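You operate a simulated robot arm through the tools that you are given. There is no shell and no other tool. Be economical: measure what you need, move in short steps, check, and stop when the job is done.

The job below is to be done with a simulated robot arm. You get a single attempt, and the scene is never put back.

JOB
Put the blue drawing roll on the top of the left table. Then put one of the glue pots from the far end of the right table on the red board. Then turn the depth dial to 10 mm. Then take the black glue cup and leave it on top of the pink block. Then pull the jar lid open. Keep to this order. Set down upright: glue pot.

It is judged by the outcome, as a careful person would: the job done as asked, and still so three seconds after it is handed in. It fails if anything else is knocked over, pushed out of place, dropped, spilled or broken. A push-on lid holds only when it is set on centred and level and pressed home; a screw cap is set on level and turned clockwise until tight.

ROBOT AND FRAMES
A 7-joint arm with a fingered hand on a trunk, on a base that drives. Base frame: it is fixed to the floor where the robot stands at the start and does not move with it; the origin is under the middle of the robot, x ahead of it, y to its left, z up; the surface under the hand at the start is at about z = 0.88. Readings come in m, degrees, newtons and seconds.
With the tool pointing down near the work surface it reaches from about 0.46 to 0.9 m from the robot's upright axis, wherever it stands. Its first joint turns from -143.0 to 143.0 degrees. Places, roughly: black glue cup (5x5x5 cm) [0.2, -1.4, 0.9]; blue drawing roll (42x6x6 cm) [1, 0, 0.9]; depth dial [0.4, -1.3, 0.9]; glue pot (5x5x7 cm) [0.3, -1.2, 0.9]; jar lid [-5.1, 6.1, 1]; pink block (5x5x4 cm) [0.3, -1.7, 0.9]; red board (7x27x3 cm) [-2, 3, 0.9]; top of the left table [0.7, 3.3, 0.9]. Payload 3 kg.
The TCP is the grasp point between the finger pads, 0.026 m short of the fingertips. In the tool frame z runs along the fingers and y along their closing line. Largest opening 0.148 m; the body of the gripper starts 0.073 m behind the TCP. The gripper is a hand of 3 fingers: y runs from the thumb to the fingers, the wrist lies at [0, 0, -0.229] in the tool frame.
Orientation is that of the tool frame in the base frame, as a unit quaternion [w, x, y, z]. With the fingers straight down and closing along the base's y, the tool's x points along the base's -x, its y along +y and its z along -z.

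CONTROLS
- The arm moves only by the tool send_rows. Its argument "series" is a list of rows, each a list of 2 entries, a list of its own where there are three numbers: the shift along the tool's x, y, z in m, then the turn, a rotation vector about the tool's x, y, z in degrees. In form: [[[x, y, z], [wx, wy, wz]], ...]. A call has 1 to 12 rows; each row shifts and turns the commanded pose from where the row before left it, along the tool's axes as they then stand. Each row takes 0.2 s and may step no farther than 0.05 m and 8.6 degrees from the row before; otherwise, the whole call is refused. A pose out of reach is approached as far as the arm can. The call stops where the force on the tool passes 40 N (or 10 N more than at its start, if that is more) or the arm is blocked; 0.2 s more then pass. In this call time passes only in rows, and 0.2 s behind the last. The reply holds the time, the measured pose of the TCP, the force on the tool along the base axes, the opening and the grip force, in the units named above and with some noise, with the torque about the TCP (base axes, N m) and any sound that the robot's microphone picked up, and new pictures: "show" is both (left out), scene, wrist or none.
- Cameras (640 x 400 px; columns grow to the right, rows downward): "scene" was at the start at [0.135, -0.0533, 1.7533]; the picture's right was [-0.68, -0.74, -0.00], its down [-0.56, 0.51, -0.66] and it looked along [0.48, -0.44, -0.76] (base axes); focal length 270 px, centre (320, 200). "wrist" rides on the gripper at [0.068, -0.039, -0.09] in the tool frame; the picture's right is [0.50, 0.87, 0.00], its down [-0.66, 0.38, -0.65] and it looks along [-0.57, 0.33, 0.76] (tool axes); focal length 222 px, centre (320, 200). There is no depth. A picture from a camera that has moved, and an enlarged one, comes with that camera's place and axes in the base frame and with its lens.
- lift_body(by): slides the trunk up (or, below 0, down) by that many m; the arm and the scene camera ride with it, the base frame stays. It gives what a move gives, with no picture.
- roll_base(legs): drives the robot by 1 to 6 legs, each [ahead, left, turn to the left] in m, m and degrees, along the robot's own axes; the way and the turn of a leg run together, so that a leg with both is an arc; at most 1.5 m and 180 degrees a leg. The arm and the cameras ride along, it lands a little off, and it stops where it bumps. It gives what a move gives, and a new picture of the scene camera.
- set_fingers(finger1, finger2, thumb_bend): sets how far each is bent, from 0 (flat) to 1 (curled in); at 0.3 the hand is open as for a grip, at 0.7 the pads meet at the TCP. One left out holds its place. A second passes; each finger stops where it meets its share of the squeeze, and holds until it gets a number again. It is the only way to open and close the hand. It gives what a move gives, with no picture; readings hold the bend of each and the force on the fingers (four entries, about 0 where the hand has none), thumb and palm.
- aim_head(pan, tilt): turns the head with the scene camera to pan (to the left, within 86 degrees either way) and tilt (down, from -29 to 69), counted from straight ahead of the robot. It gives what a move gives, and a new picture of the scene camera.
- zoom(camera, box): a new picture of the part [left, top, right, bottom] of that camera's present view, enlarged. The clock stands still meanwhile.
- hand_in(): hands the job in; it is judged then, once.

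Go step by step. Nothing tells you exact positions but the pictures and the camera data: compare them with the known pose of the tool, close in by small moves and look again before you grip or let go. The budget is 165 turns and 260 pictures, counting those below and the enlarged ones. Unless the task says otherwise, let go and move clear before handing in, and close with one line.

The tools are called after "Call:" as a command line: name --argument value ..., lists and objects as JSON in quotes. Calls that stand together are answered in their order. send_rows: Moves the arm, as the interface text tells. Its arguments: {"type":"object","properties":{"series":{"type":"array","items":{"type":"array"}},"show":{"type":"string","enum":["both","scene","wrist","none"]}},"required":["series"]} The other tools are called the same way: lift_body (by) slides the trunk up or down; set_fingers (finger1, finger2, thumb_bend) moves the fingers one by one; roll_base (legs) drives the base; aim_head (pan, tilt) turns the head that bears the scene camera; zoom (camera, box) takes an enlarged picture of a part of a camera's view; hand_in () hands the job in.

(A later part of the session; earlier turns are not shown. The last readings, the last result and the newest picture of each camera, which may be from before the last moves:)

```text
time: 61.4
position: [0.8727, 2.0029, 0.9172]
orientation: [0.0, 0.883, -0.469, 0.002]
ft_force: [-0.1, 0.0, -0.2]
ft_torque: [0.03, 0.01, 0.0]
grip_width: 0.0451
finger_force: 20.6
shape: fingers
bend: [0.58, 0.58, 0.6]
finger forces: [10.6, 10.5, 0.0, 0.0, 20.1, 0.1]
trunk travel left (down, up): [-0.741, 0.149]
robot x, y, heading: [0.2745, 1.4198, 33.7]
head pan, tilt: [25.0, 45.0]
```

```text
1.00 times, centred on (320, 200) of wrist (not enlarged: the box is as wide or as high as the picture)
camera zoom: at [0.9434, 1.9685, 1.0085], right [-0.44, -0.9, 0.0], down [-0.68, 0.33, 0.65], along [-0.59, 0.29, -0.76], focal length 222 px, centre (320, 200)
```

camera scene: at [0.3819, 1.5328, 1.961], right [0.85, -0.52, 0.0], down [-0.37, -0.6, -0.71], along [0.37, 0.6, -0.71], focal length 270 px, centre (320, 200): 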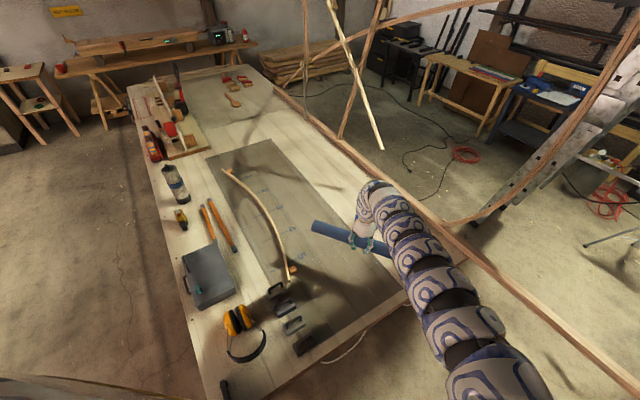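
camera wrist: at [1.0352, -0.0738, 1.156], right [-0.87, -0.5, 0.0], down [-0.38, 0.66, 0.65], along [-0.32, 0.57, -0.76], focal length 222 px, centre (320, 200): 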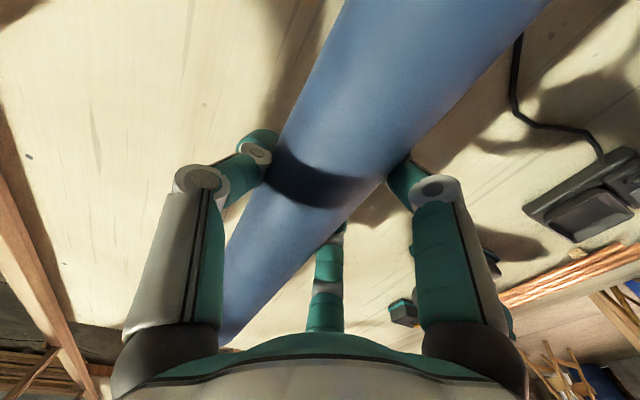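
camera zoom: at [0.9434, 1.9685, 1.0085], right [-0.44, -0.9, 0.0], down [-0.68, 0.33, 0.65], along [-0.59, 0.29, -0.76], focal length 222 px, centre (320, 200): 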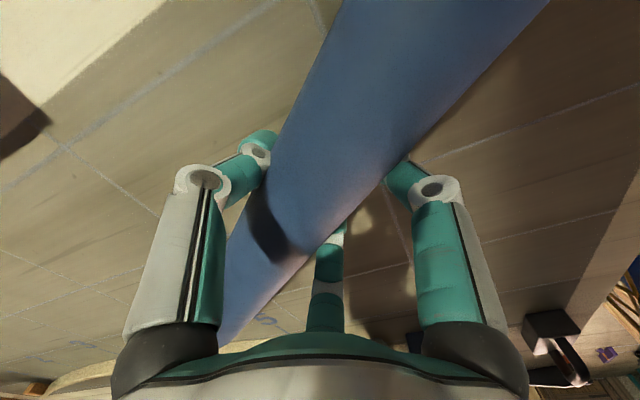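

No contact yet by force; continue in small steps.

Call:
lift_body --by -0.005

Call:
lift_body --by -0.005

```text
time: 62.0
position: [0.8729, 2.0035, 0.9131]
orientation: [-0.002, 0.883, -0.469, 0.002]
ft_force: [-0.4, -2.2, 17.8]
ft_torque: [0.09, -0.02, -0.01]
grip_width: 0.0441
finger_force: 22.0
shape: fingers
bend: [0.58, 0.58, 0.61]
finger forces: [11.7, 11.8, 0.0, 0.0, 20.4, 0.0]
trunk travel left (down, up): [-0.736, 0.154]
robot x, y, heading: [0.2768, 1.4216, 33.6]
head pan, tilt: [25.0, 45.0]
```

```text
time: 62.4
position: [0.8747, 2.0054, 0.9134]
orientation: [-0.004, 0.883, -0.469, 0.002]
ft_force: [-3.8, -6.5, 21.6]
ft_torque: [-0.17, 0.12, -0.04]
grip_width: 0.0434
finger_force: 25.6
shape: fingers
bend: [0.57, 0.57, 0.62]
finger forces: [16.1, 14.9, 0.0, 0.1, 20.0, 0.0]
trunk travel left (down, up): [-0.732, 0.158]
robot x, y, heading: [0.2786, 1.4229, 33.5]
head pan, tilt: [25.0, 45.0]
stopped: the force on the tool passed its limit at 42 N (the readings are from after the stop); the commanded pose is now the measured one
```

Contact made. I'll back off a few millimetres to relieve the force, then open.

Call:
lift_body --by 0.004

Call:
set_fingers --finger1 0.5 --finger2 0.5 --thumb_bend 0.52

Call:
set_fingers --finger1 0.3 --finger2 0.3 --thumb_bend 0.3

Call:
zoom --camera "wrist" --box '[0, 0, 640, 400]'

```text
time: 63.0
position: [0.875, 2.0049, 0.9131]
orientation: [-0.003, 0.883, -0.469, 0.001]
ft_force: [-0.7, -0.5, -0.1]
ft_torque: [0.01, 0.06, -0.03]
grip_width: 0.0437
finger_force: 24.2
shape: fingers
bend: [0.57, 0.57, 0.61]
finger forces: [12.0, 12.3, 0.0, 0.0, 22.3, 0.0]
trunk travel left (down, up): [-0.736, 0.154]
robot x, y, heading: [0.2775, 1.4187, 33.4]
head pan, tilt: [25.0, 45.0]
```

```text
time: 64.0
position: [0.8747, 2.0045, 0.9145]
orientation: [-0.003, 0.884, -0.468, 0.002]
ft_force: [1.2, -0.1, 2.1]
ft_torque: [-0.03, 0.06, -0.02]
grip_width: 0.0578
finger_force: 1.3
shape: fingers
bend: [0.51, 0.51, 0.52]
finger forces: [0.9, 1.4, 0.0, 0.0, 0.1, 0.1]
trunk travel left (down, up): [-0.736, 0.154]
robot x, y, heading: [0.2782, 1.4176, 33.3]
head pan, tilt: [25.0, 45.0]
```

```text
time: 65.0
position: [0.8747, 2.0055, 0.914]
orientation: [-0.002, 0.884, -0.468, 0.001]
ft_force: [0.1, 0.6, 0.0]
ft_torque: [0.01, 0.05, -0.05]
grip_width: 0.1267
finger_force: 0.0
shape: fingers
bend: [0.3, 0.3, 0.3]
finger forces: [0.1, 0.0, 0.0, 0.0, 0.0, 0.0]
trunk travel left (down, up): [-0.736, 0.154]
robot x, y, heading: [0.2761, 1.416, 33.8]
head pan, tilt: [25.0, 45.0]
```

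```text
1.00 times, centred on (320, 200) of wrist (not enlarged: the box is as wide or as high as the picture)
camera zoom: at [0.9447, 1.9699, 1.0061], right [-0.44, -0.9, -0.01], down [-0.68, 0.33, 0.65], along [-0.58, 0.29, -0.76], focal length 222 px, centre (320, 200)
```

zoom: 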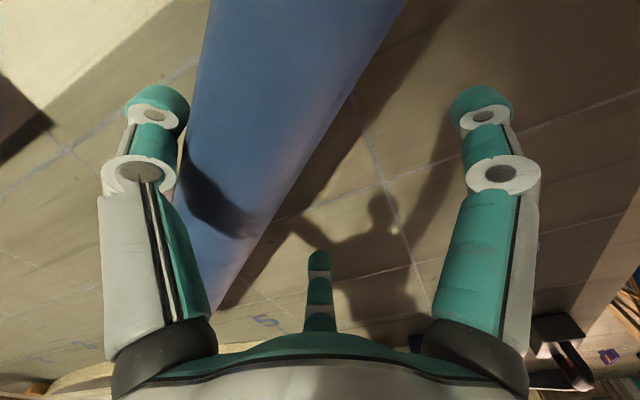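

Released; the roll sits near the thumb. I'll check whether it's still before lifting clear.

Call:
set_fingers --thumb_bend 0.25

Call:
zoom --camera "wrist" --box '[0, 0, 640, 400]'

```text
time: 66.0
position: [0.8745, 2.0048, 0.9139]
orientation: [-0.003, 0.883, -0.469, 0.001]
ft_force: [-0.1, -0.2, -0.1]
ft_torque: [0.02, -0.01, 0.02]
grip_width: 0.1318
finger_force: 0.1
shape: fingers
bend: [0.3, 0.3, 0.25]
finger forces: [0.0, 0.1, 0.1, 0.0, 0.1, 0.1]
trunk travel left (down, up): [-0.736, 0.154]
robot x, y, heading: [0.2779, 1.4162, 33.5]
head pan, tilt: [25.0, 45.0]
```

```text
1.00 times, centred on (320, 200) of wrist (not enlarged: the box is as wide or as high as the picture)
camera zoom: at [0.9447, 1.9699, 1.0061], right [-0.44, -0.9, -0.01], down [-0.68, 0.33, 0.65], along [-0.58, 0.29, -0.76], focal length 222 px, centre (320, 200)
```

zoom: 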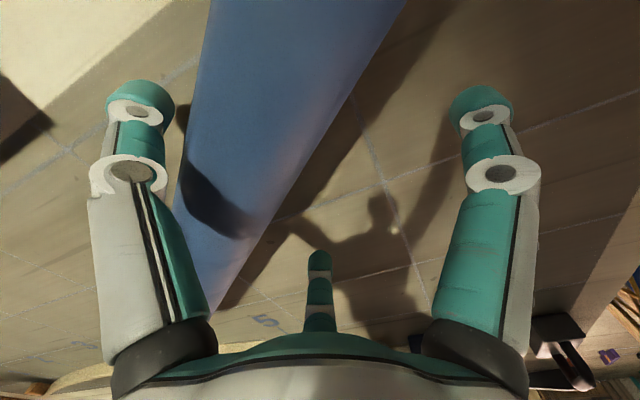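

The roll is at rest on the left table. I'll lift high and back out.

Call:
lift_body --by 0.157

Call:
send_rows --series '[[[0, 0, -0.035], [0, 0, 0]], [[0, 0, -0.035], [0, 0, 0]], [[0, 0, -0.035], [0, 0, 0]]]' --show "scene"

```text
time: 67.8
position: [0.8748, 2.0055, 1.0676]
orientation: [-0.003, 0.883, -0.47, 0.002]
ft_force: [-0.3, -0.2, 0.2]
ft_torque: [0.02, -0.01, -0.02]
grip_width: 0.1316
finger_force: 0.0
shape: fingers
bend: [0.3, 0.3, 0.25]
finger forces: [0.0, 0.0, 0.0, 0.0, 0.0, 0.0]
out of reach, approached as far as the arm can: row 1
trunk travel left (down, up): [-0.89, 0.0]
robot x, y, heading: [0.2772, 1.4199, 33.9]
head pan, tilt: [25.0, 45.0]
```

```text
time: 68.5
position: [0.8736, 2.0048, 1.174]
orientation: [-0.003, 0.884, -0.468, 0.001]
ft_force: [0.2, -0.6, 0.6]
ft_torque: [0.01, 0.03, 0.04]
grip_width: 0.1317
finger_force: 0.1
shape: fingers
bend: [0.3, 0.3, 0.25]
finger forces: [0.1, 0.1, 0.0, 0.0, 0.1, 0.0]
trunk travel left (down, up): [-0.89, 0.0]
robot x, y, heading: [0.2779, 1.4196, 33.5]
head pan, tilt: [25.0, 45.0]
camera scene: at [0.3837, 1.5324, 1.9631], right [0.85, -0.52, 0.0], down [-0.37, -0.6, -0.71], along [0.37, 0.6, -0.71], focal length 270 px, centre (320, 200)
```

scene: 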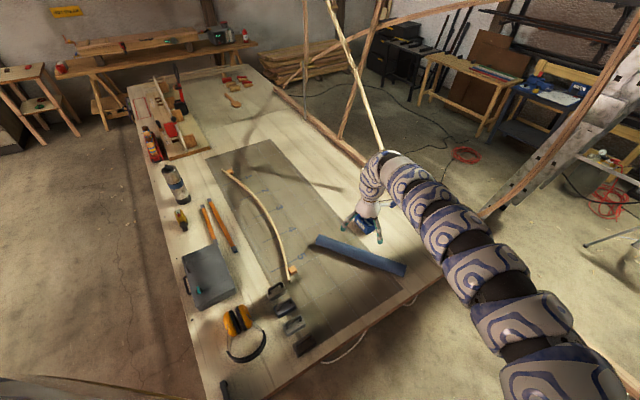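

Roll placed well. Backing out and heading toward the right table.

Call:
roll_base --legs '[[-0.666, 0.443, 0], [0, 0, -33.5], [-0.25, 0, 0], [0, -1.4, 0], [0, -1.2, 0]]'

Call:
aim_head --pan 0 --tilt 40

```text
time: 88.2
position: [0.048, -1.035, 1.1735]
orientation: [-0.001, 0.71, -0.704, 0.002]
ft_force: [-0.2, -0.3, 0.0]
ft_torque: [0.0, 0.02, -0.03]
grip_width: 0.1317
finger_force: 0.0
shape: fingers
bend: [0.3, 0.3, 0.25]
finger forces: [0.0, 0.0, 0.0, 0.0, 0.0, 0.0]
trunk travel left (down, up): [-0.89, 0.0]
robot x, y, heading: [-0.7701, -1.1934, 0.1]
head pan, tilt: [25.0, 45.0]
camera scene: at [-0.6213, -1.1588, 1.9631], right [0.42, -0.91, 0.0], down [-0.64, -0.3, -0.71], along [0.64, 0.3, -0.71], focal length 270 px, centre (320, 200)
```

scene: 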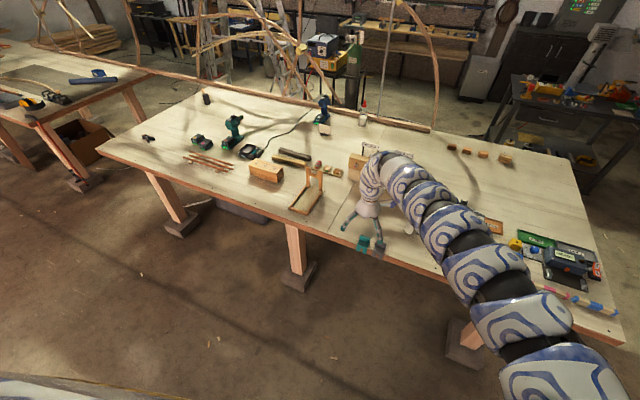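

```text
time: 89.0
position: [0.0476, -1.0345, 1.1733]
orientation: [-0.001, 0.711, -0.704, 0.002]
ft_force: [-0.3, 0.1, 0.0]
ft_torque: [-0.01, -0.02, -0.01]
grip_width: 0.1319
finger_force: 0.1
shape: fingers
bend: [0.3, 0.3, 0.25]
finger forces: [0.0, 0.1, 0.0, 0.1, 0.0, 0.0]
trunk travel left (down, up): [-0.89, 0.0]
robot x, y, heading: [-0.773, -1.1953, 0.2]
head pan, tilt: [0.0, 40.0]
camera scene: at [-0.6099, -1.1927, 1.9703], right [0.0, -1.0, 0.0], down [-0.64, 0.0, -0.77], along [0.77, 0.0, -0.64], focal length 270 px, centre (320, 200)
```

scene: 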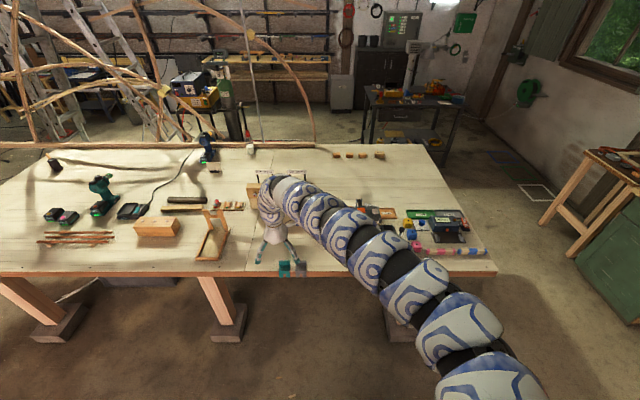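

The arm hides the near right of the table; I'll slide further right so the view to the left of the arm covers it.

Call:
roll_base --legs '[[0.0, -0.8, 0]]'

Call:
aim_head --pan 15 --tilt 45

```text
time: 93.4
position: [0.0465, -1.8456, 1.1738]
orientation: [-0.003, 0.708, -0.706, 0.002]
ft_force: [-0.5, -0.3, 0.3]
ft_torque: [0.02, 0.01, 0.03]
grip_width: 0.1318
finger_force: 0.1
shape: fingers
bend: [0.3, 0.3, 0.25]
finger forces: [0.0, 0.0, 0.1, 0.0, 0.0, 0.1]
trunk travel left (down, up): [-0.89, 0.0]
robot x, y, heading: [-0.7766, -1.9988, -0.6]
head pan, tilt: [0.0, 40.0]
camera scene: at [-0.6116, -1.9989, 1.9703], right [-0.01, -1.0, 0.0], down [-0.64, 0.0, -0.77], along [0.77, 0.0, -0.64], focal length 270 px, centre (320, 200)
```

scene: 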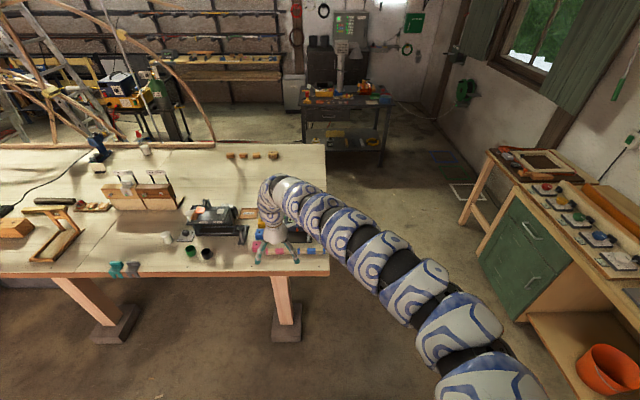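

```text
time: 94.1
position: [0.046, -1.843, 1.1729]
orientation: [-0.003, 0.709, -0.706, 0.003]
ft_force: [0.0, -0.6, 0.0]
ft_torque: [-0.01, -0.01, -0.04]
grip_width: 0.1319
finger_force: 0.1
shape: fingers
bend: [0.3, 0.3, 0.25]
finger forces: [0.0, 0.0, 0.0, 0.0, 0.0, 0.0]
trunk travel left (down, up): [-0.89, 0.0]
robot x, y, heading: [-0.777, -2.0021, -0.4]
head pan, tilt: [15.0, 45.0]
camera scene: at [-0.6179, -1.9772, 1.9631], right [0.25, -0.97, 0.0], down [-0.68, -0.18, -0.71], along [0.68, 0.18, -0.71], focal length 270 px, centre (320, 200)
```

scene: 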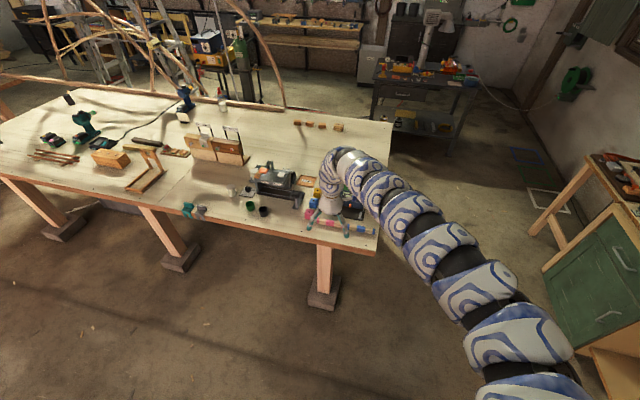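

Call:
zoom --camera "scene" --box '[170, 120, 390, 258]'

Call:
zoom --camera "wrist" --box '[0, 0, 640, 400]'

```text
2.90 times, centred on (280, 189) of scene
camera zoom: at [-0.6179, -1.9772, 1.9631], right [0.25, -0.97, 0.0], down [-0.68, -0.18, -0.71], along [0.68, 0.18, -0.71], focal length 781 px, centre (436, 232)
```

zoom: 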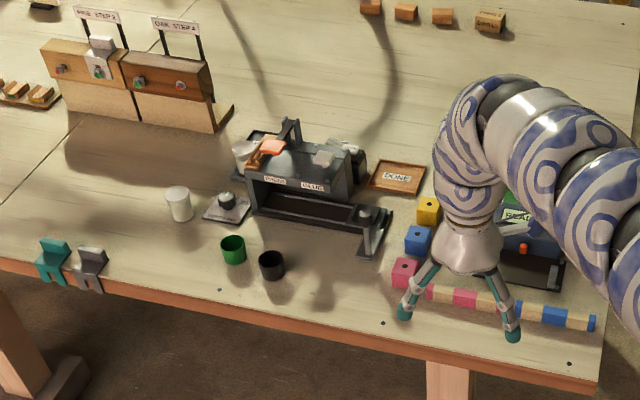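

```text
1.00 times, centred on (320, 200) of wrist (not enlarged: the box is as wide or as high as the picture)
camera zoom: at [0.0862, -1.9123, 1.2654], right [-0.86, -0.5, -0.01], down [-0.38, 0.65, 0.65], along [-0.32, 0.56, -0.76], focal length 222 px, centre (320, 200)
```

zoom: 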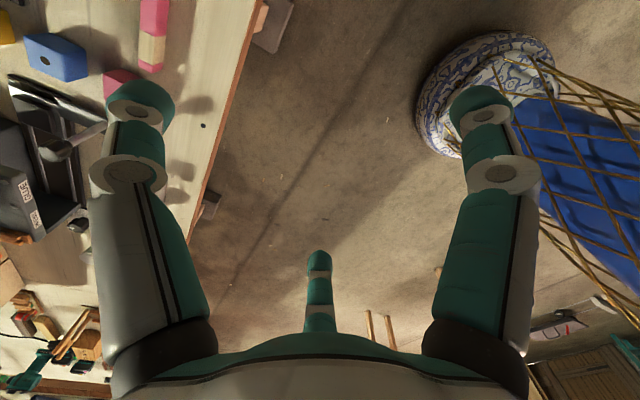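

I see the white glue pot ≈[0.34,-1.19], a dial-like item ≈[0.37,-1.28], green and black cups, and pink/blue/yellow blocks. Zooming in further.

Call:
zoom --camera "scene" --box '[222, 165, 302, 215]'

Call:
zoom --camera "scene" --box '[170, 80, 350, 192]'

```text
8.00 times, centred on (262, 190) of scene
camera zoom: at [-0.6179, -1.9772, 1.9631], right [0.25, -0.97, 0.0], down [-0.68, -0.18, -0.71], along [0.68, 0.18, -0.71], focal length 2157 px, centre (784, 280)
```

zoom: 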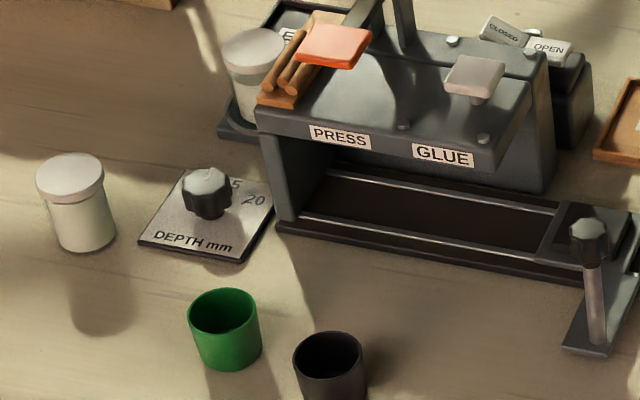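

```text
3.56 times, centred on (260, 136) of scene
camera zoom: at [-0.6179, -1.9772, 1.9631], right [0.25, -0.97, 0.0], down [-0.68, -0.18, -0.71], along [0.68, 0.18, -0.71], focal length 958 px, centre (533, 428)
```

zoom: 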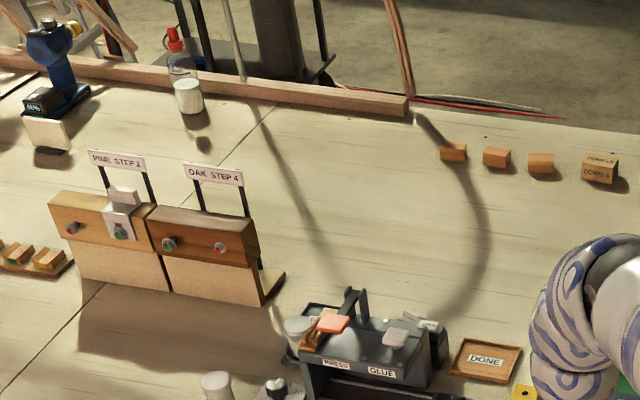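

Two pots: the free-standing one ≈[0.335,-1.205] is easy. Current hand yaw suits it (no finger over the dial plate). I'll drive so that the hand is above it.

Call:
roll_base --legs '[[0.0, 0.64, 0.4], [0.24, 0, 0]]'

Call:
zoom --camera "wrist" --box '[0, 0, 640, 400]'

```text
time: 99.1
position: [0.2888, -1.1951, 1.1726]
orientation: [-0.002, 0.712, -0.702, 0.002]
ft_force: [0.6, -0.3, -0.8]
ft_torque: [0.02, -0.01, 0.01]
grip_width: 0.1319
finger_force: 0.0
shape: fingers
bend: [0.3, 0.3, 0.25]
finger forces: [0.0, 0.0, 0.0, 0.0, 0.0, 0.0]
trunk travel left (down, up): [-0.89, 0.0]
robot x, y, heading: [-0.5322, -1.3583, 0.4]
head pan, tilt: [15.0, 45.0]
camera scene: at [-0.3745, -1.3366, 1.9629], right [0.27, -0.96, 0.0], down [-0.68, -0.19, -0.71], along [0.68, 0.19, -0.71], focal length 270 px, centre (320, 200)
```

scene: 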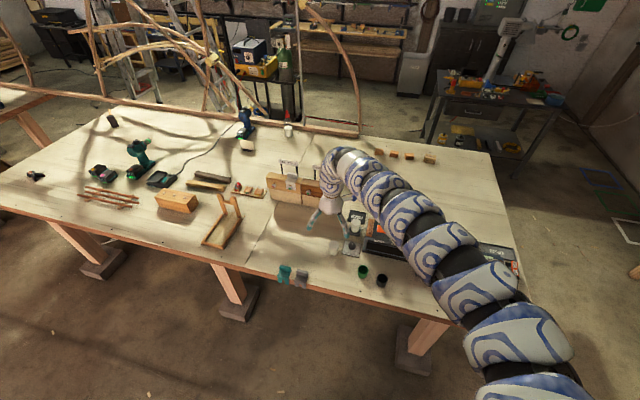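

```text
1.00 times, centred on (320, 200) of wrist (not enlarged: the box is as wide or as high as the picture)
camera zoom: at [0.3281, -1.2631, 1.2646], right [-0.86, -0.51, 0.0], down [-0.39, 0.65, 0.65], along [-0.33, 0.56, -0.76], focal length 222 px, centre (320, 200)
```

zoom: 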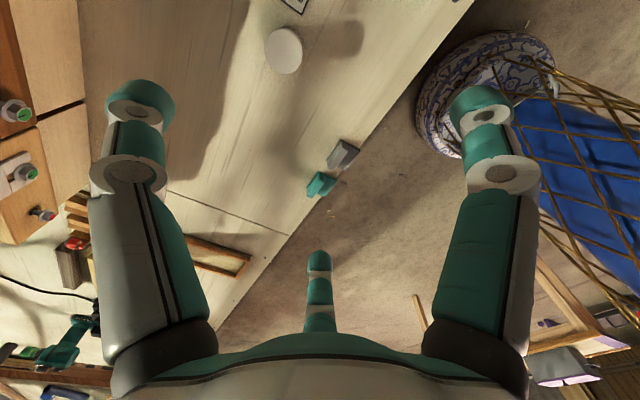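

Lid seen at ≈[0.345,-1.21]. Nudge the base, then lower the trunk partway.

Call:
roll_base --legs '[[0.055, -0.014, 0]]'

Call:
lift_body --by -0.13

Call:
zoom --camera "wrist" --box '[0, 0, 640, 400]'

```text
time: 100.0
position: [0.3447, -1.2088, 1.1711]
orientation: [-0.003, 0.713, -0.701, 0.002]
ft_force: [0.6, 0.3, -0.7]
ft_torque: [-0.02, -0.01, -0.04]
grip_width: 0.1317
finger_force: 0.1
shape: fingers
bend: [0.3, 0.3, 0.25]
finger forces: [0.0, 0.1, 0.0, 0.0, 0.1, 0.1]
trunk travel left (down, up): [-0.89, 0.0]
robot x, y, heading: [-0.4752, -1.3732, 0.2]
head pan, tilt: [15.0, 45.0]
camera scene: at [-0.3174, -1.351, 1.9628], right [0.27, -0.96, 0.0], down [-0.68, -0.19, -0.71], along [0.68, 0.19, -0.71], focal length 270 px, centre (320, 200)
```

scene: 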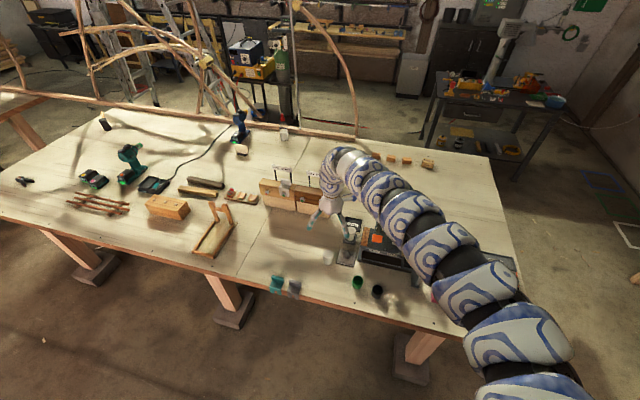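

```text
time: 101.6
position: [0.3422, -1.2093, 1.0437]
orientation: [-0.002, 0.712, -0.702, 0.003]
ft_force: [0.2, 0.3, 0.0]
ft_torque: [0.01, 0.0, 0.0]
grip_width: 0.1318
finger_force: 0.0
shape: fingers
bend: [0.3, 0.3, 0.25]
finger forces: [0.0, 0.0, 0.1, 0.1, 0.0, 0.0]
trunk travel left (down, up): [-0.76, 0.13]
robot x, y, heading: [-0.4788, -1.371, 0.5]
head pan, tilt: [15.0, 45.0]
```

```text
1.00 times, centred on (320, 200) of wrist (not enlarged: the box is as wide or as high as the picture)
camera zoom: at [0.3827, -1.2769, 1.1355], right [-0.86, -0.51, -0.01], down [-0.39, 0.65, 0.65], along [-0.33, 0.56, -0.76], focal length 222 px, centre (320, 200)
```

zoom: 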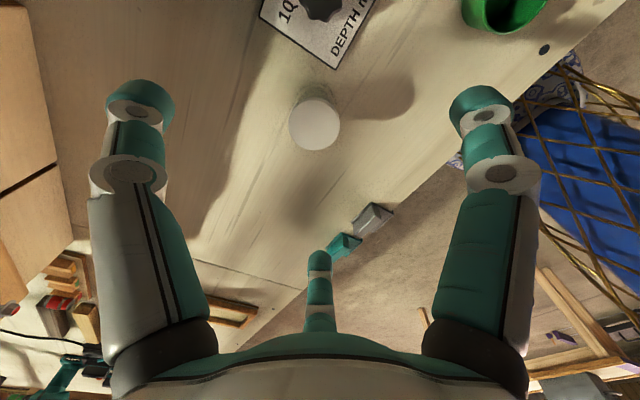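

Nearly centred. Fine adjust and lower more.

Call:
send_rows --series '[[[0.003, -0.006, 0], [0, 0, 0]]]' --show "none"

Call:
lift_body --by -0.075

Call:
zoom --camera "wrist" --box '[0, 0, 640, 400]'

```text
time: 102.0
position: [0.3486, -1.2136, 1.0428]
orientation: [-0.001, 0.712, -0.702, 0.002]
ft_force: [0.4, 1.0, 0.4]
ft_torque: [0.02, -0.03, -0.01]
grip_width: 0.132
finger_force: 0.1
shape: fingers
bend: [0.3, 0.3, 0.25]
finger forces: [0.1, 0.0, 0.0, 0.0, 0.0, 0.0]
trunk travel left (down, up): [-0.76, 0.13]
robot x, y, heading: [-0.4779, -1.3736, 0.3]
head pan, tilt: [15.0, 45.0]
```

```text
time: 103.1
position: [0.3493, -1.212, 0.9684]
orientation: [-0.003, 0.713, -0.701, 0.003]
ft_force: [-0.2, -0.5, 0.0]
ft_torque: [0.0, 0.0, 0.03]
grip_width: 0.1318
finger_force: 0.1
shape: fingers
bend: [0.3, 0.3, 0.25]
finger forces: [0.1, 0.0, 0.1, 0.0, 0.1, 0.0]
trunk travel left (down, up): [-0.685, 0.205]
robot x, y, heading: [-0.4784, -1.3706, 0.6]
head pan, tilt: [15.0, 45.0]
```

```text
1.00 times, centred on (320, 200) of wrist (not enlarged: the box is as wide or as high as the picture)
camera zoom: at [0.3889, -1.28, 1.0603], right [-0.86, -0.51, -0.01], down [-0.39, 0.65, 0.65], along [-0.33, 0.56, -0.76], focal length 222 px, centre (320, 200)
```

zoom: 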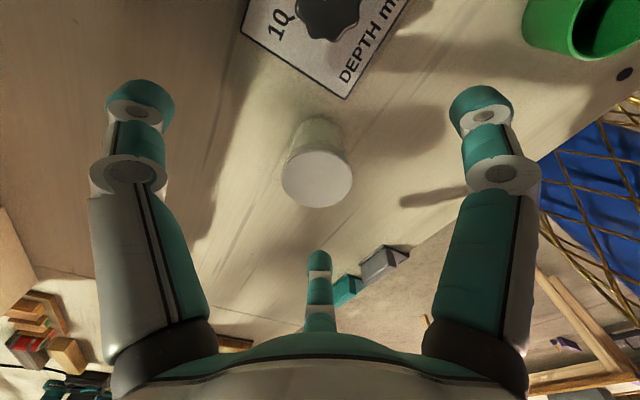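

Centred. Lower to grip height and close.

Call:
lift_body --by -0.042

Call:
set_fingers --finger1 0.65 --finger2 0.65 --thumb_bend 0.65

Call:
zoom --camera "wrist" --box '[0, 0, 640, 400]'

```text
time: 104.0
position: [0.3497, -1.2136, 0.926]
orientation: [-0.003, 0.712, -0.702, 0.003]
ft_force: [0.8, 0.1, 0.8]
ft_torque: [-0.03, -0.01, 0.01]
grip_width: 0.1319
finger_force: 0.1
shape: fingers
bend: [0.3, 0.3, 0.25]
finger forces: [0.0, 0.1, 0.0, 0.1, 0.0, 0.0]
trunk travel left (down, up): [-0.643, 0.247]
robot x, y, heading: [-0.4747, -1.3711, 0.7]
head pan, tilt: [15.0, 45.0]
```

```text
time: 105.0
position: [0.3498, -1.2125, 0.9261]
orientation: [-0.002, 0.713, -0.702, 0.003]
ft_force: [-0.1, -0.1, 1.4]
ft_torque: [-0.01, -0.04, 0.01]
grip_width: 0.0364
finger_force: 10.9
shape: fingers
bend: [0.59, 0.59, 0.59]
finger forces: [6.4, 5.8, 0.0, 0.0, 8.8, 0.0]
trunk travel left (down, up): [-0.643, 0.247]
robot x, y, heading: [-0.4782, -1.3712, 0.4]
head pan, tilt: [15.0, 45.0]
```

```text
1.00 times, centred on (320, 200) of wrist (not enlarged: the box is as wide or as high as the picture)
camera zoom: at [0.389, -1.28, 1.0181], right [-0.86, -0.51, -0.01], down [-0.39, 0.65, 0.65], along [-0.33, 0.56, -0.76], focal length 222 px, centre (320, 200)
```

zoom: 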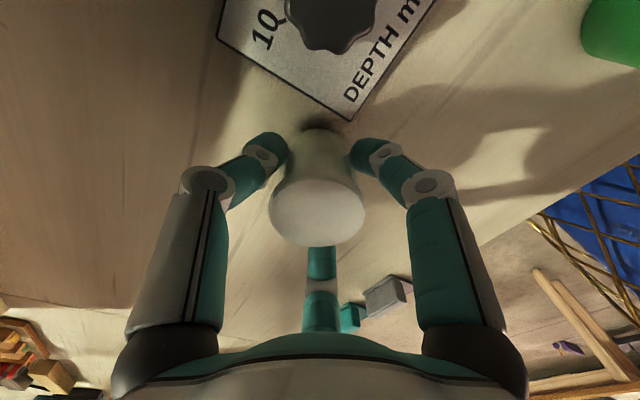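

Gripped lightly on the pot body; tighten a little and lift.

Call:
set_fingers --finger1 0.69 --finger2 0.69 --thumb_bend 0.69

Call:
lift_body --by 0.2

Call:
zoom --camera "wrist" --box '[0, 0, 640, 400]'

```text
time: 106.0
position: [0.3496, -1.2125, 0.9256]
orientation: [-0.002, 0.713, -0.701, 0.003]
ft_force: [-0.7, 0.3, 0.2]
ft_torque: [-0.04, -0.02, -0.02]
grip_width: 0.0358
finger_force: 15.8
shape: fingers
bend: [0.59, 0.59, 0.6]
finger forces: [9.3, 9.1, 0.0, 0.0, 12.9, 0.1]
trunk travel left (down, up): [-0.643, 0.247]
robot x, y, heading: [-0.4769, -1.3733, 0.4]
head pan, tilt: [15.0, 45.0]
```

```text
time: 108.2
position: [0.3485, -1.2114, 1.1263]
orientation: [-0.002, 0.713, -0.702, 0.002]
ft_force: [0.4, 0.1, -0.2]
ft_torque: [-0.01, 0.02, -0.01]
grip_width: 0.0358
finger_force: 16.4
shape: fingers
bend: [0.59, 0.59, 0.6]
finger forces: [9.5, 9.2, 0.1, 0.1, 13.1, 0.0]
trunk travel left (down, up): [-0.843, 0.047]
robot x, y, heading: [-0.4775, -1.3737, 0.3]
head pan, tilt: [15.0, 45.0]
```

```text
1.00 times, centred on (320, 200) of wrist (not enlarged: the box is as wide or as high as the picture)
camera zoom: at [0.3891, -1.2801, 1.218], right [-0.86, -0.51, -0.01], down [-0.39, 0.65, 0.65], along [-0.33, 0.56, -0.76], focal length 222 px, centre (320, 200)
```

zoom: 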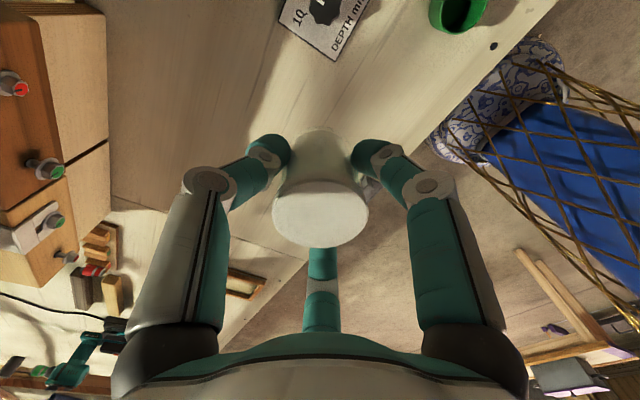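

Pot in hand. Now drive to the red-board table (≈[-2,3]).

Call:
roll_base --legs '[[-0.3, 0, 0], [0, 0, 90], [1.4, 0, 0], [1.4, 0, 0], [1.4, 0, 0]]'

Call:
aim_head --pan 60 --tilt 40

```text
time: 133.7
position: [-0.8972, 3.6479, 1.1263]
orientation: [-0.002, 1.0, -0.007, 0.0]
ft_force: [-0.8, 0.3, -0.6]
ft_torque: [0.01, 0.03, -0.03]
grip_width: 0.0354
finger_force: 15.1
shape: fingers
bend: [0.59, 0.59, 0.61]
finger forces: [8.9, 8.5, 0.0, 0.0, 12.7, 0.0]
trunk travel left (down, up): [-0.843, 0.047]
robot x, y, heading: [-0.7577, 2.8147, 89.2]
head pan, tilt: [15.0, 45.0]
camera scene: at [-0.7813, 2.9778, 1.916], right [0.97, 0.24, 0.0], down [0.17, -0.69, -0.71], along [-0.17, 0.69, -0.71], focal length 270 px, centre (320, 200)
```

scene: 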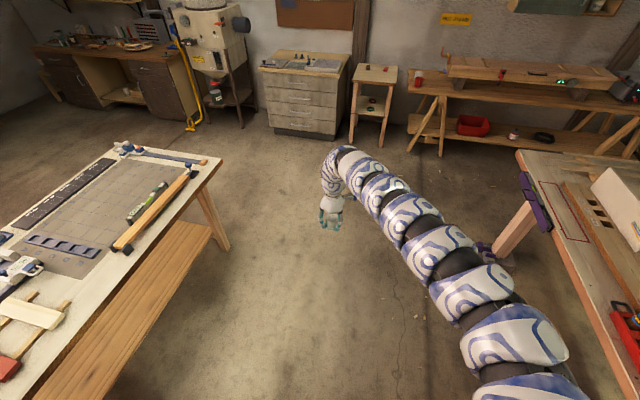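

```text
time: 134.8
position: [-0.8968, 3.6474, 1.1266]
orientation: [-0.003, 1.0, -0.006, -0.001]
ft_force: [0.3, 0.4, -1.5]
ft_torque: [0.0, 0.0, -0.03]
grip_width: 0.0357
finger_force: 14.8
shape: fingers
bend: [0.59, 0.59, 0.61]
finger forces: [8.9, 8.6, 0.1, 0.1, 12.6, 0.0]
trunk travel left (down, up): [-0.843, 0.047]
robot x, y, heading: [-0.7622, 2.8181, 89.0]
head pan, tilt: [60.0, 40.0]
camera scene: at [-0.8346, 2.9425, 1.9233], right [0.52, 0.85, 0.0], down [0.55, -0.33, -0.77], along [-0.65, 0.4, -0.64], focal length 270 px, centre (320, 200)
```

scene: 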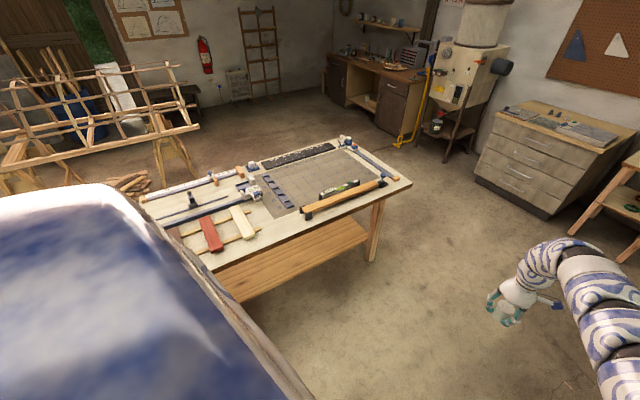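

The red board runs along x, centred ≈[-1.91,2.96]. Turn to face it and approach.

Call:
roll_base --legs '[[0, 0, 91], [0.2, -0.29, 0]]'

Call:
aim_head --pan 15 --tilt 55

Call:
zoom --camera "wrist" --box '[0, 0, 640, 400]'

```text
time: 141.0
position: [-1.7882, 2.9691, 1.1261]
orientation: [-0.003, 0.709, 0.705, -0.002]
ft_force: [-0.3, 0.2, -1.1]
ft_torque: [-0.04, -0.02, 0.01]
grip_width: 0.0349
finger_force: 14.7
shape: fingers
bend: [0.59, 0.59, 0.61]
finger forces: [8.8, 8.4, 0.1, 0.0, 12.6, 0.1]
trunk travel left (down, up): [-0.843, 0.047]
robot x, y, heading: [-0.9603, 3.1131, 179.4]
head pan, tilt: [60.0, 40.0]
camera scene: at [-1.0869, 3.0398, 1.9233], right [-0.86, 0.51, 0.0], down [0.33, 0.55, -0.77], along [-0.39, -0.66, -0.64], focal length 270 px, centre (320, 200)
```

scene: 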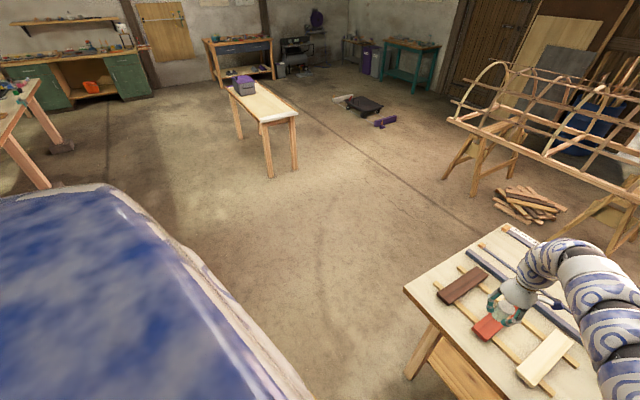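

```text
time: 142.1
position: [-1.7888, 2.9686, 1.1262]
orientation: [-0.002, 0.709, 0.705, -0.002]
ft_force: [0.3, 0.8, 0.0]
ft_torque: [0.0, 0.01, 0.0]
grip_width: 0.035
finger_force: 14.3
shape: fingers
bend: [0.59, 0.59, 0.61]
finger forces: [8.7, 8.4, 0.1, 0.0, 12.6, 0.1]
trunk travel left (down, up): [-0.843, 0.047]
robot x, y, heading: [-0.9622, 3.1138, 179.6]
head pan, tilt: [15.0, 55.0]
camera scene: at [-1.1125, 3.094, 1.9027], right [-0.25, 0.97, 0.0], down [0.79, 0.2, -0.57], along [-0.56, -0.14, -0.82], focal length 270 px, centre (320, 200)
```

scene: 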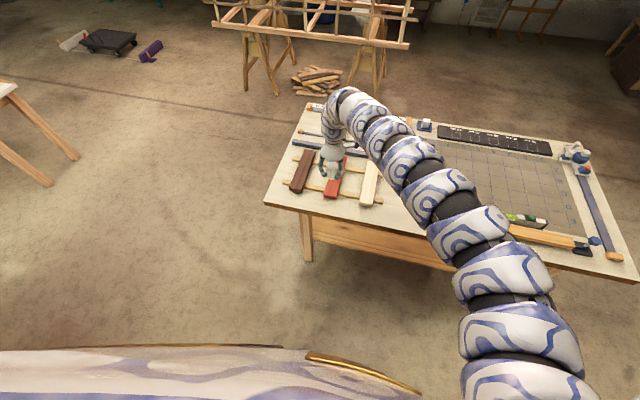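

```text
1.00 times, centred on (320, 200) of wrist (not enlarged: the box is as wide or as high as the picture)
camera zoom: at [-1.8266, 3.0352, 1.2182], right [0.87, 0.5, -0.01], down [0.38, -0.66, 0.65], along [0.32, -0.57, -0.76], focal length 222 px, centre (320, 200)
```

zoom: 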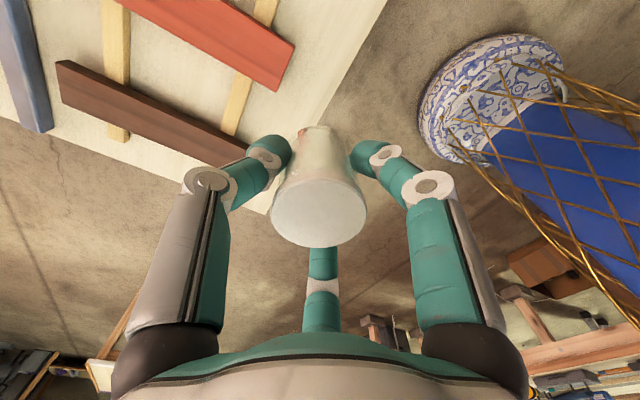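

The board's near end is at x≈-1.84, y≈2.968, board centre ≈[-1.97,2.968]. Move ahead 0.165.

Call:
roll_base --legs '[[0.165, 0.0, 0]]'

Call:
zoom --camera "wrist" --box '[0, 0, 640, 400]'

```text
time: 143.5
position: [-1.9539, 2.97, 1.1252]
orientation: [-0.001, 0.709, 0.705, -0.003]
ft_force: [-0.4, -0.3, 0.1]
ft_torque: [0.0, -0.03, 0.02]
grip_width: 0.0351
finger_force: 14.9
shape: fingers
bend: [0.59, 0.59, 0.61]
finger forces: [8.7, 8.5, 0.0, 0.0, 12.6, 0.0]
trunk travel left (down, up): [-0.843, 0.047]
robot x, y, heading: [-1.1222, 3.1119, 179.1]
head pan, tilt: [15.0, 55.0]
camera scene: at [-1.2782, 3.0962, 1.9024], right [-0.25, 0.97, 0.0], down [0.79, 0.2, -0.57], along [-0.55, -0.14, -0.82], focal length 270 px, centre (320, 200)
```

scene: 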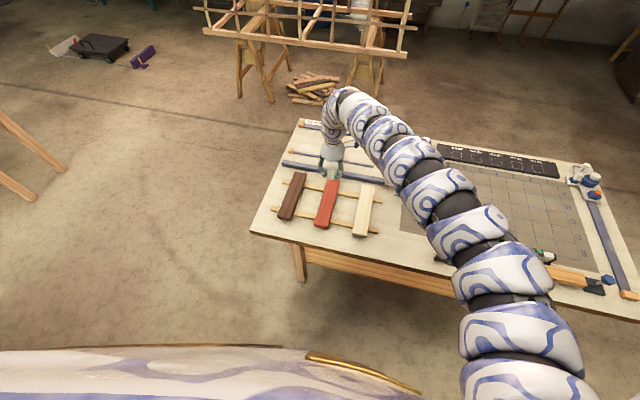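

```text
1.00 times, centred on (320, 200) of wrist (not enlarged: the box is as wide or as high as the picture)
camera zoom: at [-1.9914, 3.0371, 1.2171], right [0.87, 0.5, 0.0], down [0.38, -0.66, 0.65], along [0.32, -0.57, -0.76], focal length 222 px, centre (320, 200)
```

zoom: 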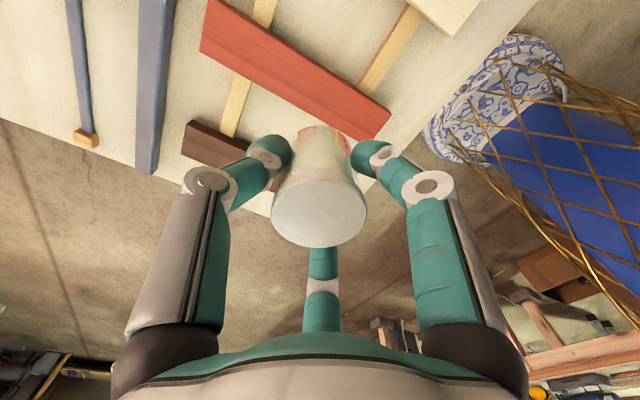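

Fine shift toward the board's middle and lower.

Call:
send_rows --series '[[[-0.008, -0.015, 0], [0, 0, 0]]]' --show "none"

Call:
lift_body --by -0.13

Call:
send_rows --series '[[[0, 0, 0.005], [0, 0, 0]]]' --show "both"

```text
time: 143.9
position: [-1.9685, 2.9626, 1.1245]
orientation: [-0.003, 0.71, 0.705, -0.001]
ft_force: [-0.2, -0.7, -1.0]
ft_torque: [0.0, 0.02, -0.01]
grip_width: 0.0345
finger_force: 14.8
shape: fingers
bend: [0.59, 0.59, 0.61]
finger forces: [8.6, 8.6, 0.1, 0.0, 12.6, 0.0]
trunk travel left (down, up): [-0.843, 0.047]
robot x, y, heading: [-1.1222, 3.1154, 179.3]
head pan, tilt: [15.0, 55.0]
```

```text
time: 145.5
position: [-1.9671, 2.9633, 0.9966]
orientation: [-0.003, 0.709, 0.705, -0.002]
ft_force: [-1.2, -0.7, 0.0]
ft_torque: [0.03, 0.0, -0.02]
grip_width: 0.035
finger_force: 14.6
shape: fingers
bend: [0.59, 0.59, 0.61]
finger forces: [8.7, 8.5, 0.1, 0.0, 12.6, 0.0]
trunk travel left (down, up): [-0.713, 0.177]
robot x, y, heading: [-1.1252, 3.1158, 179.2]
head pan, tilt: [15.0, 55.0]
```

```text
time: 145.9
position: [-1.9684, 2.9617, 0.9905]
orientation: [-0.003, 0.709, 0.705, -0.003]
ft_force: [0.1, 0.5, -1.0]
ft_torque: [0.03, 0.0, -0.02]
grip_width: 0.0347
finger_force: 14.5
shape: fingers
bend: [0.59, 0.59, 0.61]
finger forces: [8.6, 8.5, 0.1, 0.1, 12.6, 0.0]
trunk travel left (down, up): [-0.713, 0.177]
robot x, y, heading: [-1.1235, 3.1153, 179.5]
head pan, tilt: [15.0, 55.0]
camera scene: at [-1.2763, 3.0961, 1.7726], right [-0.25, 0.97, 0.0], down [0.79, 0.2, -0.57], along [-0.56, -0.14, -0.82], focal length 270 px, centre (320, 200)
camera wrist: at [-2.0054, 3.0293, 1.083], right [0.87, 0.5, -0.01], down [0.38, -0.66, 0.65], along [0.32, -0.57, -0.76], focal length 222 px, centre (320, 200)
```

scene: 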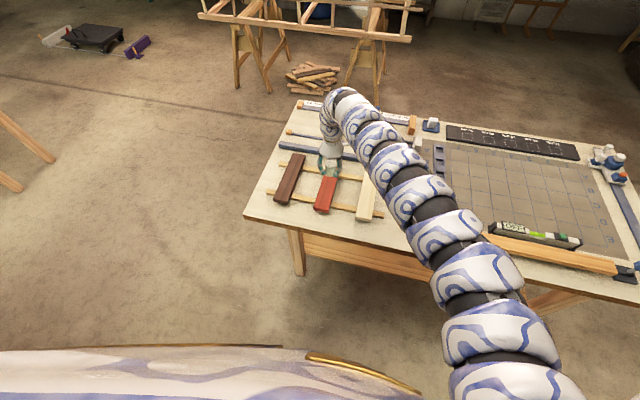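
wrist: 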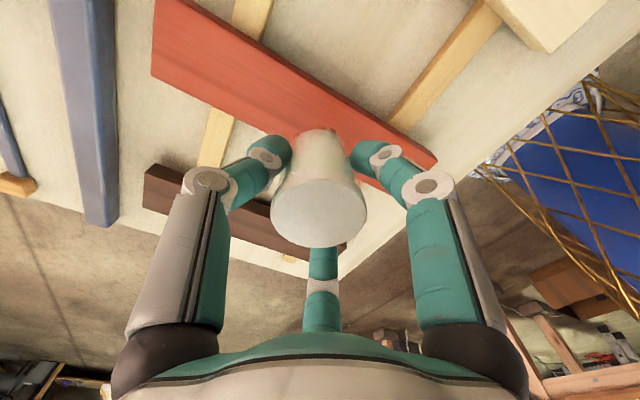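

Let me measure the board edges more precisely before setting down.

Call:
zoom --camera "wrist" --box '[140, 0, 460, 200]'

Call:
zoom --camera "scene" --box '[260, 110, 400, 220]'

```text
2.00 times, centred on (300, 100) of wrist
camera zoom: at [-2.0054, 3.0293, 1.083], right [0.87, 0.5, -0.01], down [0.38, -0.66, 0.65], along [0.32, -0.57, -0.76], focal length 444 px, centre (360, 400)
```

zoom: 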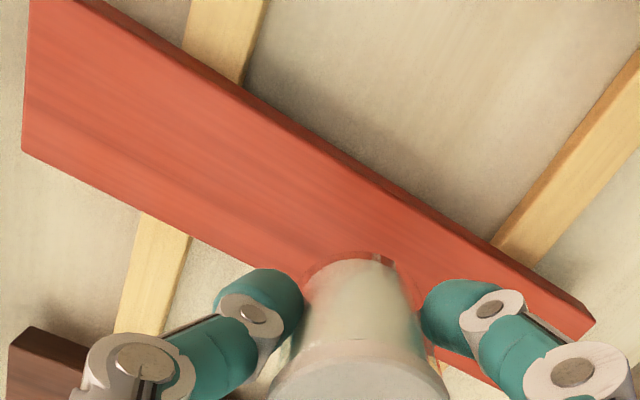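

```text
3.64 times, centred on (330, 165) of scene
camera zoom: at [-1.2763, 3.0961, 1.7726], right [-0.25, 0.97, 0.0], down [0.79, 0.2, -0.57], along [-0.56, -0.14, -0.82], focal length 980 px, centre (284, 327)
```

zoom: 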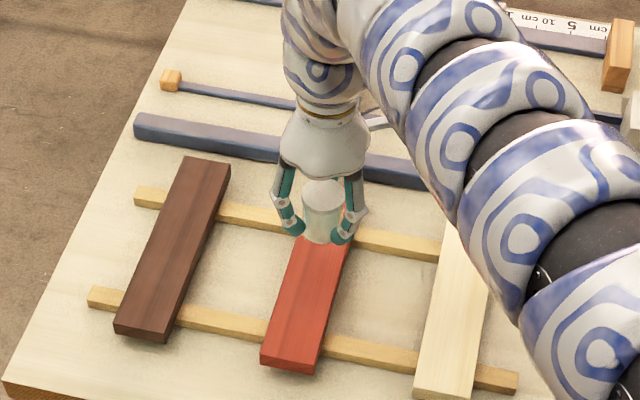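

Re-solving using the known board size: board top is at z≈0.87, y centre ≈2.95. Shift −y 1.1 cm and lower.

Call:
send_rows --series '[[[-0.011, 0, 0], [0, 0, 0]]]' --show "none"

Call:
lift_body --by -0.05

Call:
zoom --camera "wrist" --box '[140, 0, 460, 200]'

Call:
zoom --camera "scene" --box '[260, 110, 400, 220]'

```text
time: 146.3
position: [-1.9682, 2.9514, 0.9916]
orientation: [-0.002, 0.709, 0.706, -0.003]
ft_force: [-0.2, 0.5, -0.8]
ft_torque: [-0.02, 0.01, -0.02]
grip_width: 0.035
finger_force: 14.7
shape: fingers
bend: [0.59, 0.59, 0.61]
finger forces: [8.8, 8.4, 0.0, 0.0, 12.5, 0.0]
trunk travel left (down, up): [-0.713, 0.177]
robot x, y, heading: [-1.1269, 3.1136, 179.1]
head pan, tilt: [15.0, 55.0]
```

```text
time: 147.2
position: [-1.9684, 2.9513, 0.9407]
orientation: [-0.002, 0.709, 0.705, -0.002]
ft_force: [0.0, 0.0, -1.2]
ft_torque: [0.0, 0.05, 0.0]
grip_width: 0.0346
finger_force: 15.2
shape: fingers
bend: [0.59, 0.59, 0.61]
finger forces: [8.7, 8.5, 0.0, 0.0, 12.6, 0.1]
trunk travel left (down, up): [-0.663, 0.227]
robot x, y, heading: [-1.1257, 3.1115, 179.6]
head pan, tilt: [15.0, 55.0]
```

```text
2.00 times, centred on (300, 100) of wrist
camera zoom: at [-2.0054, 3.0182, 1.0334], right [0.87, 0.5, -0.01], down [0.38, -0.66, 0.65], along [0.32, -0.57, -0.76], focal length 444 px, centre (360, 400)
```

zoom: 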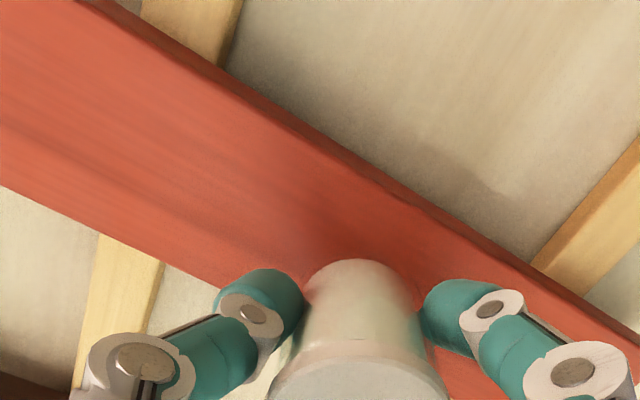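

```text
3.64 times, centred on (330, 165) of scene
camera zoom: at [-1.276, 3.0962, 1.7226], right [-0.25, 0.97, 0.0], down [0.79, 0.2, -0.57], along [-0.56, -0.14, -0.82], focal length 980 px, centre (284, 327)
```

zoom: 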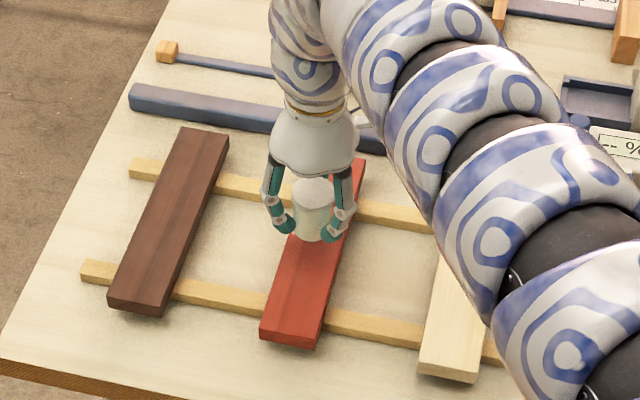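

Well centred. Lower gently to contact.

Call:
lift_body --by -0.018

Call:
lift_body --by -0.004

Call:
lift_body --by -0.003

```text
time: 147.9
position: [-1.9669, 2.9516, 0.9231]
orientation: [-0.002, 0.708, 0.706, -0.003]
ft_force: [-0.2, 0.4, 3.5]
ft_torque: [0.0, -0.06, -0.01]
grip_width: 0.0347
finger_force: 15.8
shape: fingers
bend: [0.59, 0.59, 0.61]
finger forces: [9.4, 9.0, 0.0, 0.0, 13.1, 0.0]
trunk travel left (down, up): [-0.645, 0.245]
robot x, y, heading: [-1.1255, 3.1125, 179.1]
head pan, tilt: [15.0, 55.0]
```

```text
time: 148.4
position: [-1.966, 2.9515, 0.9227]
orientation: [-0.003, 0.709, 0.705, -0.005]
ft_force: [-0.7, 0.3, 20.9]
ft_torque: [0.05, -0.01, 0.04]
grip_width: 0.0345
finger_force: 19.1
shape: fingers
bend: [0.59, 0.59, 0.61]
finger forces: [11.3, 10.5, 0.1, 0.0, 15.4, 0.0]
trunk travel left (down, up): [-0.641, 0.249]
robot x, y, heading: [-1.123, 3.1089, 179.4]
head pan, tilt: [15.0, 55.0]
```

```text
time: 148.9
position: [-1.9672, 2.9516, 0.9193]
orientation: [-0.003, 0.709, 0.705, -0.004]
ft_force: [-4.8, -0.5, 29.7]
ft_torque: [0.01, 0.21, 0.04]
grip_width: 0.0349
finger_force: 20.3
shape: fingers
bend: [0.59, 0.6, 0.62]
finger forces: [11.0, 10.8, 0.0, 0.0, 18.1, 0.0]
trunk travel left (down, up): [-0.638, 0.252]
robot x, y, heading: [-1.1236, 3.1148, 179.5]
head pan, tilt: [15.0, 55.0]
```

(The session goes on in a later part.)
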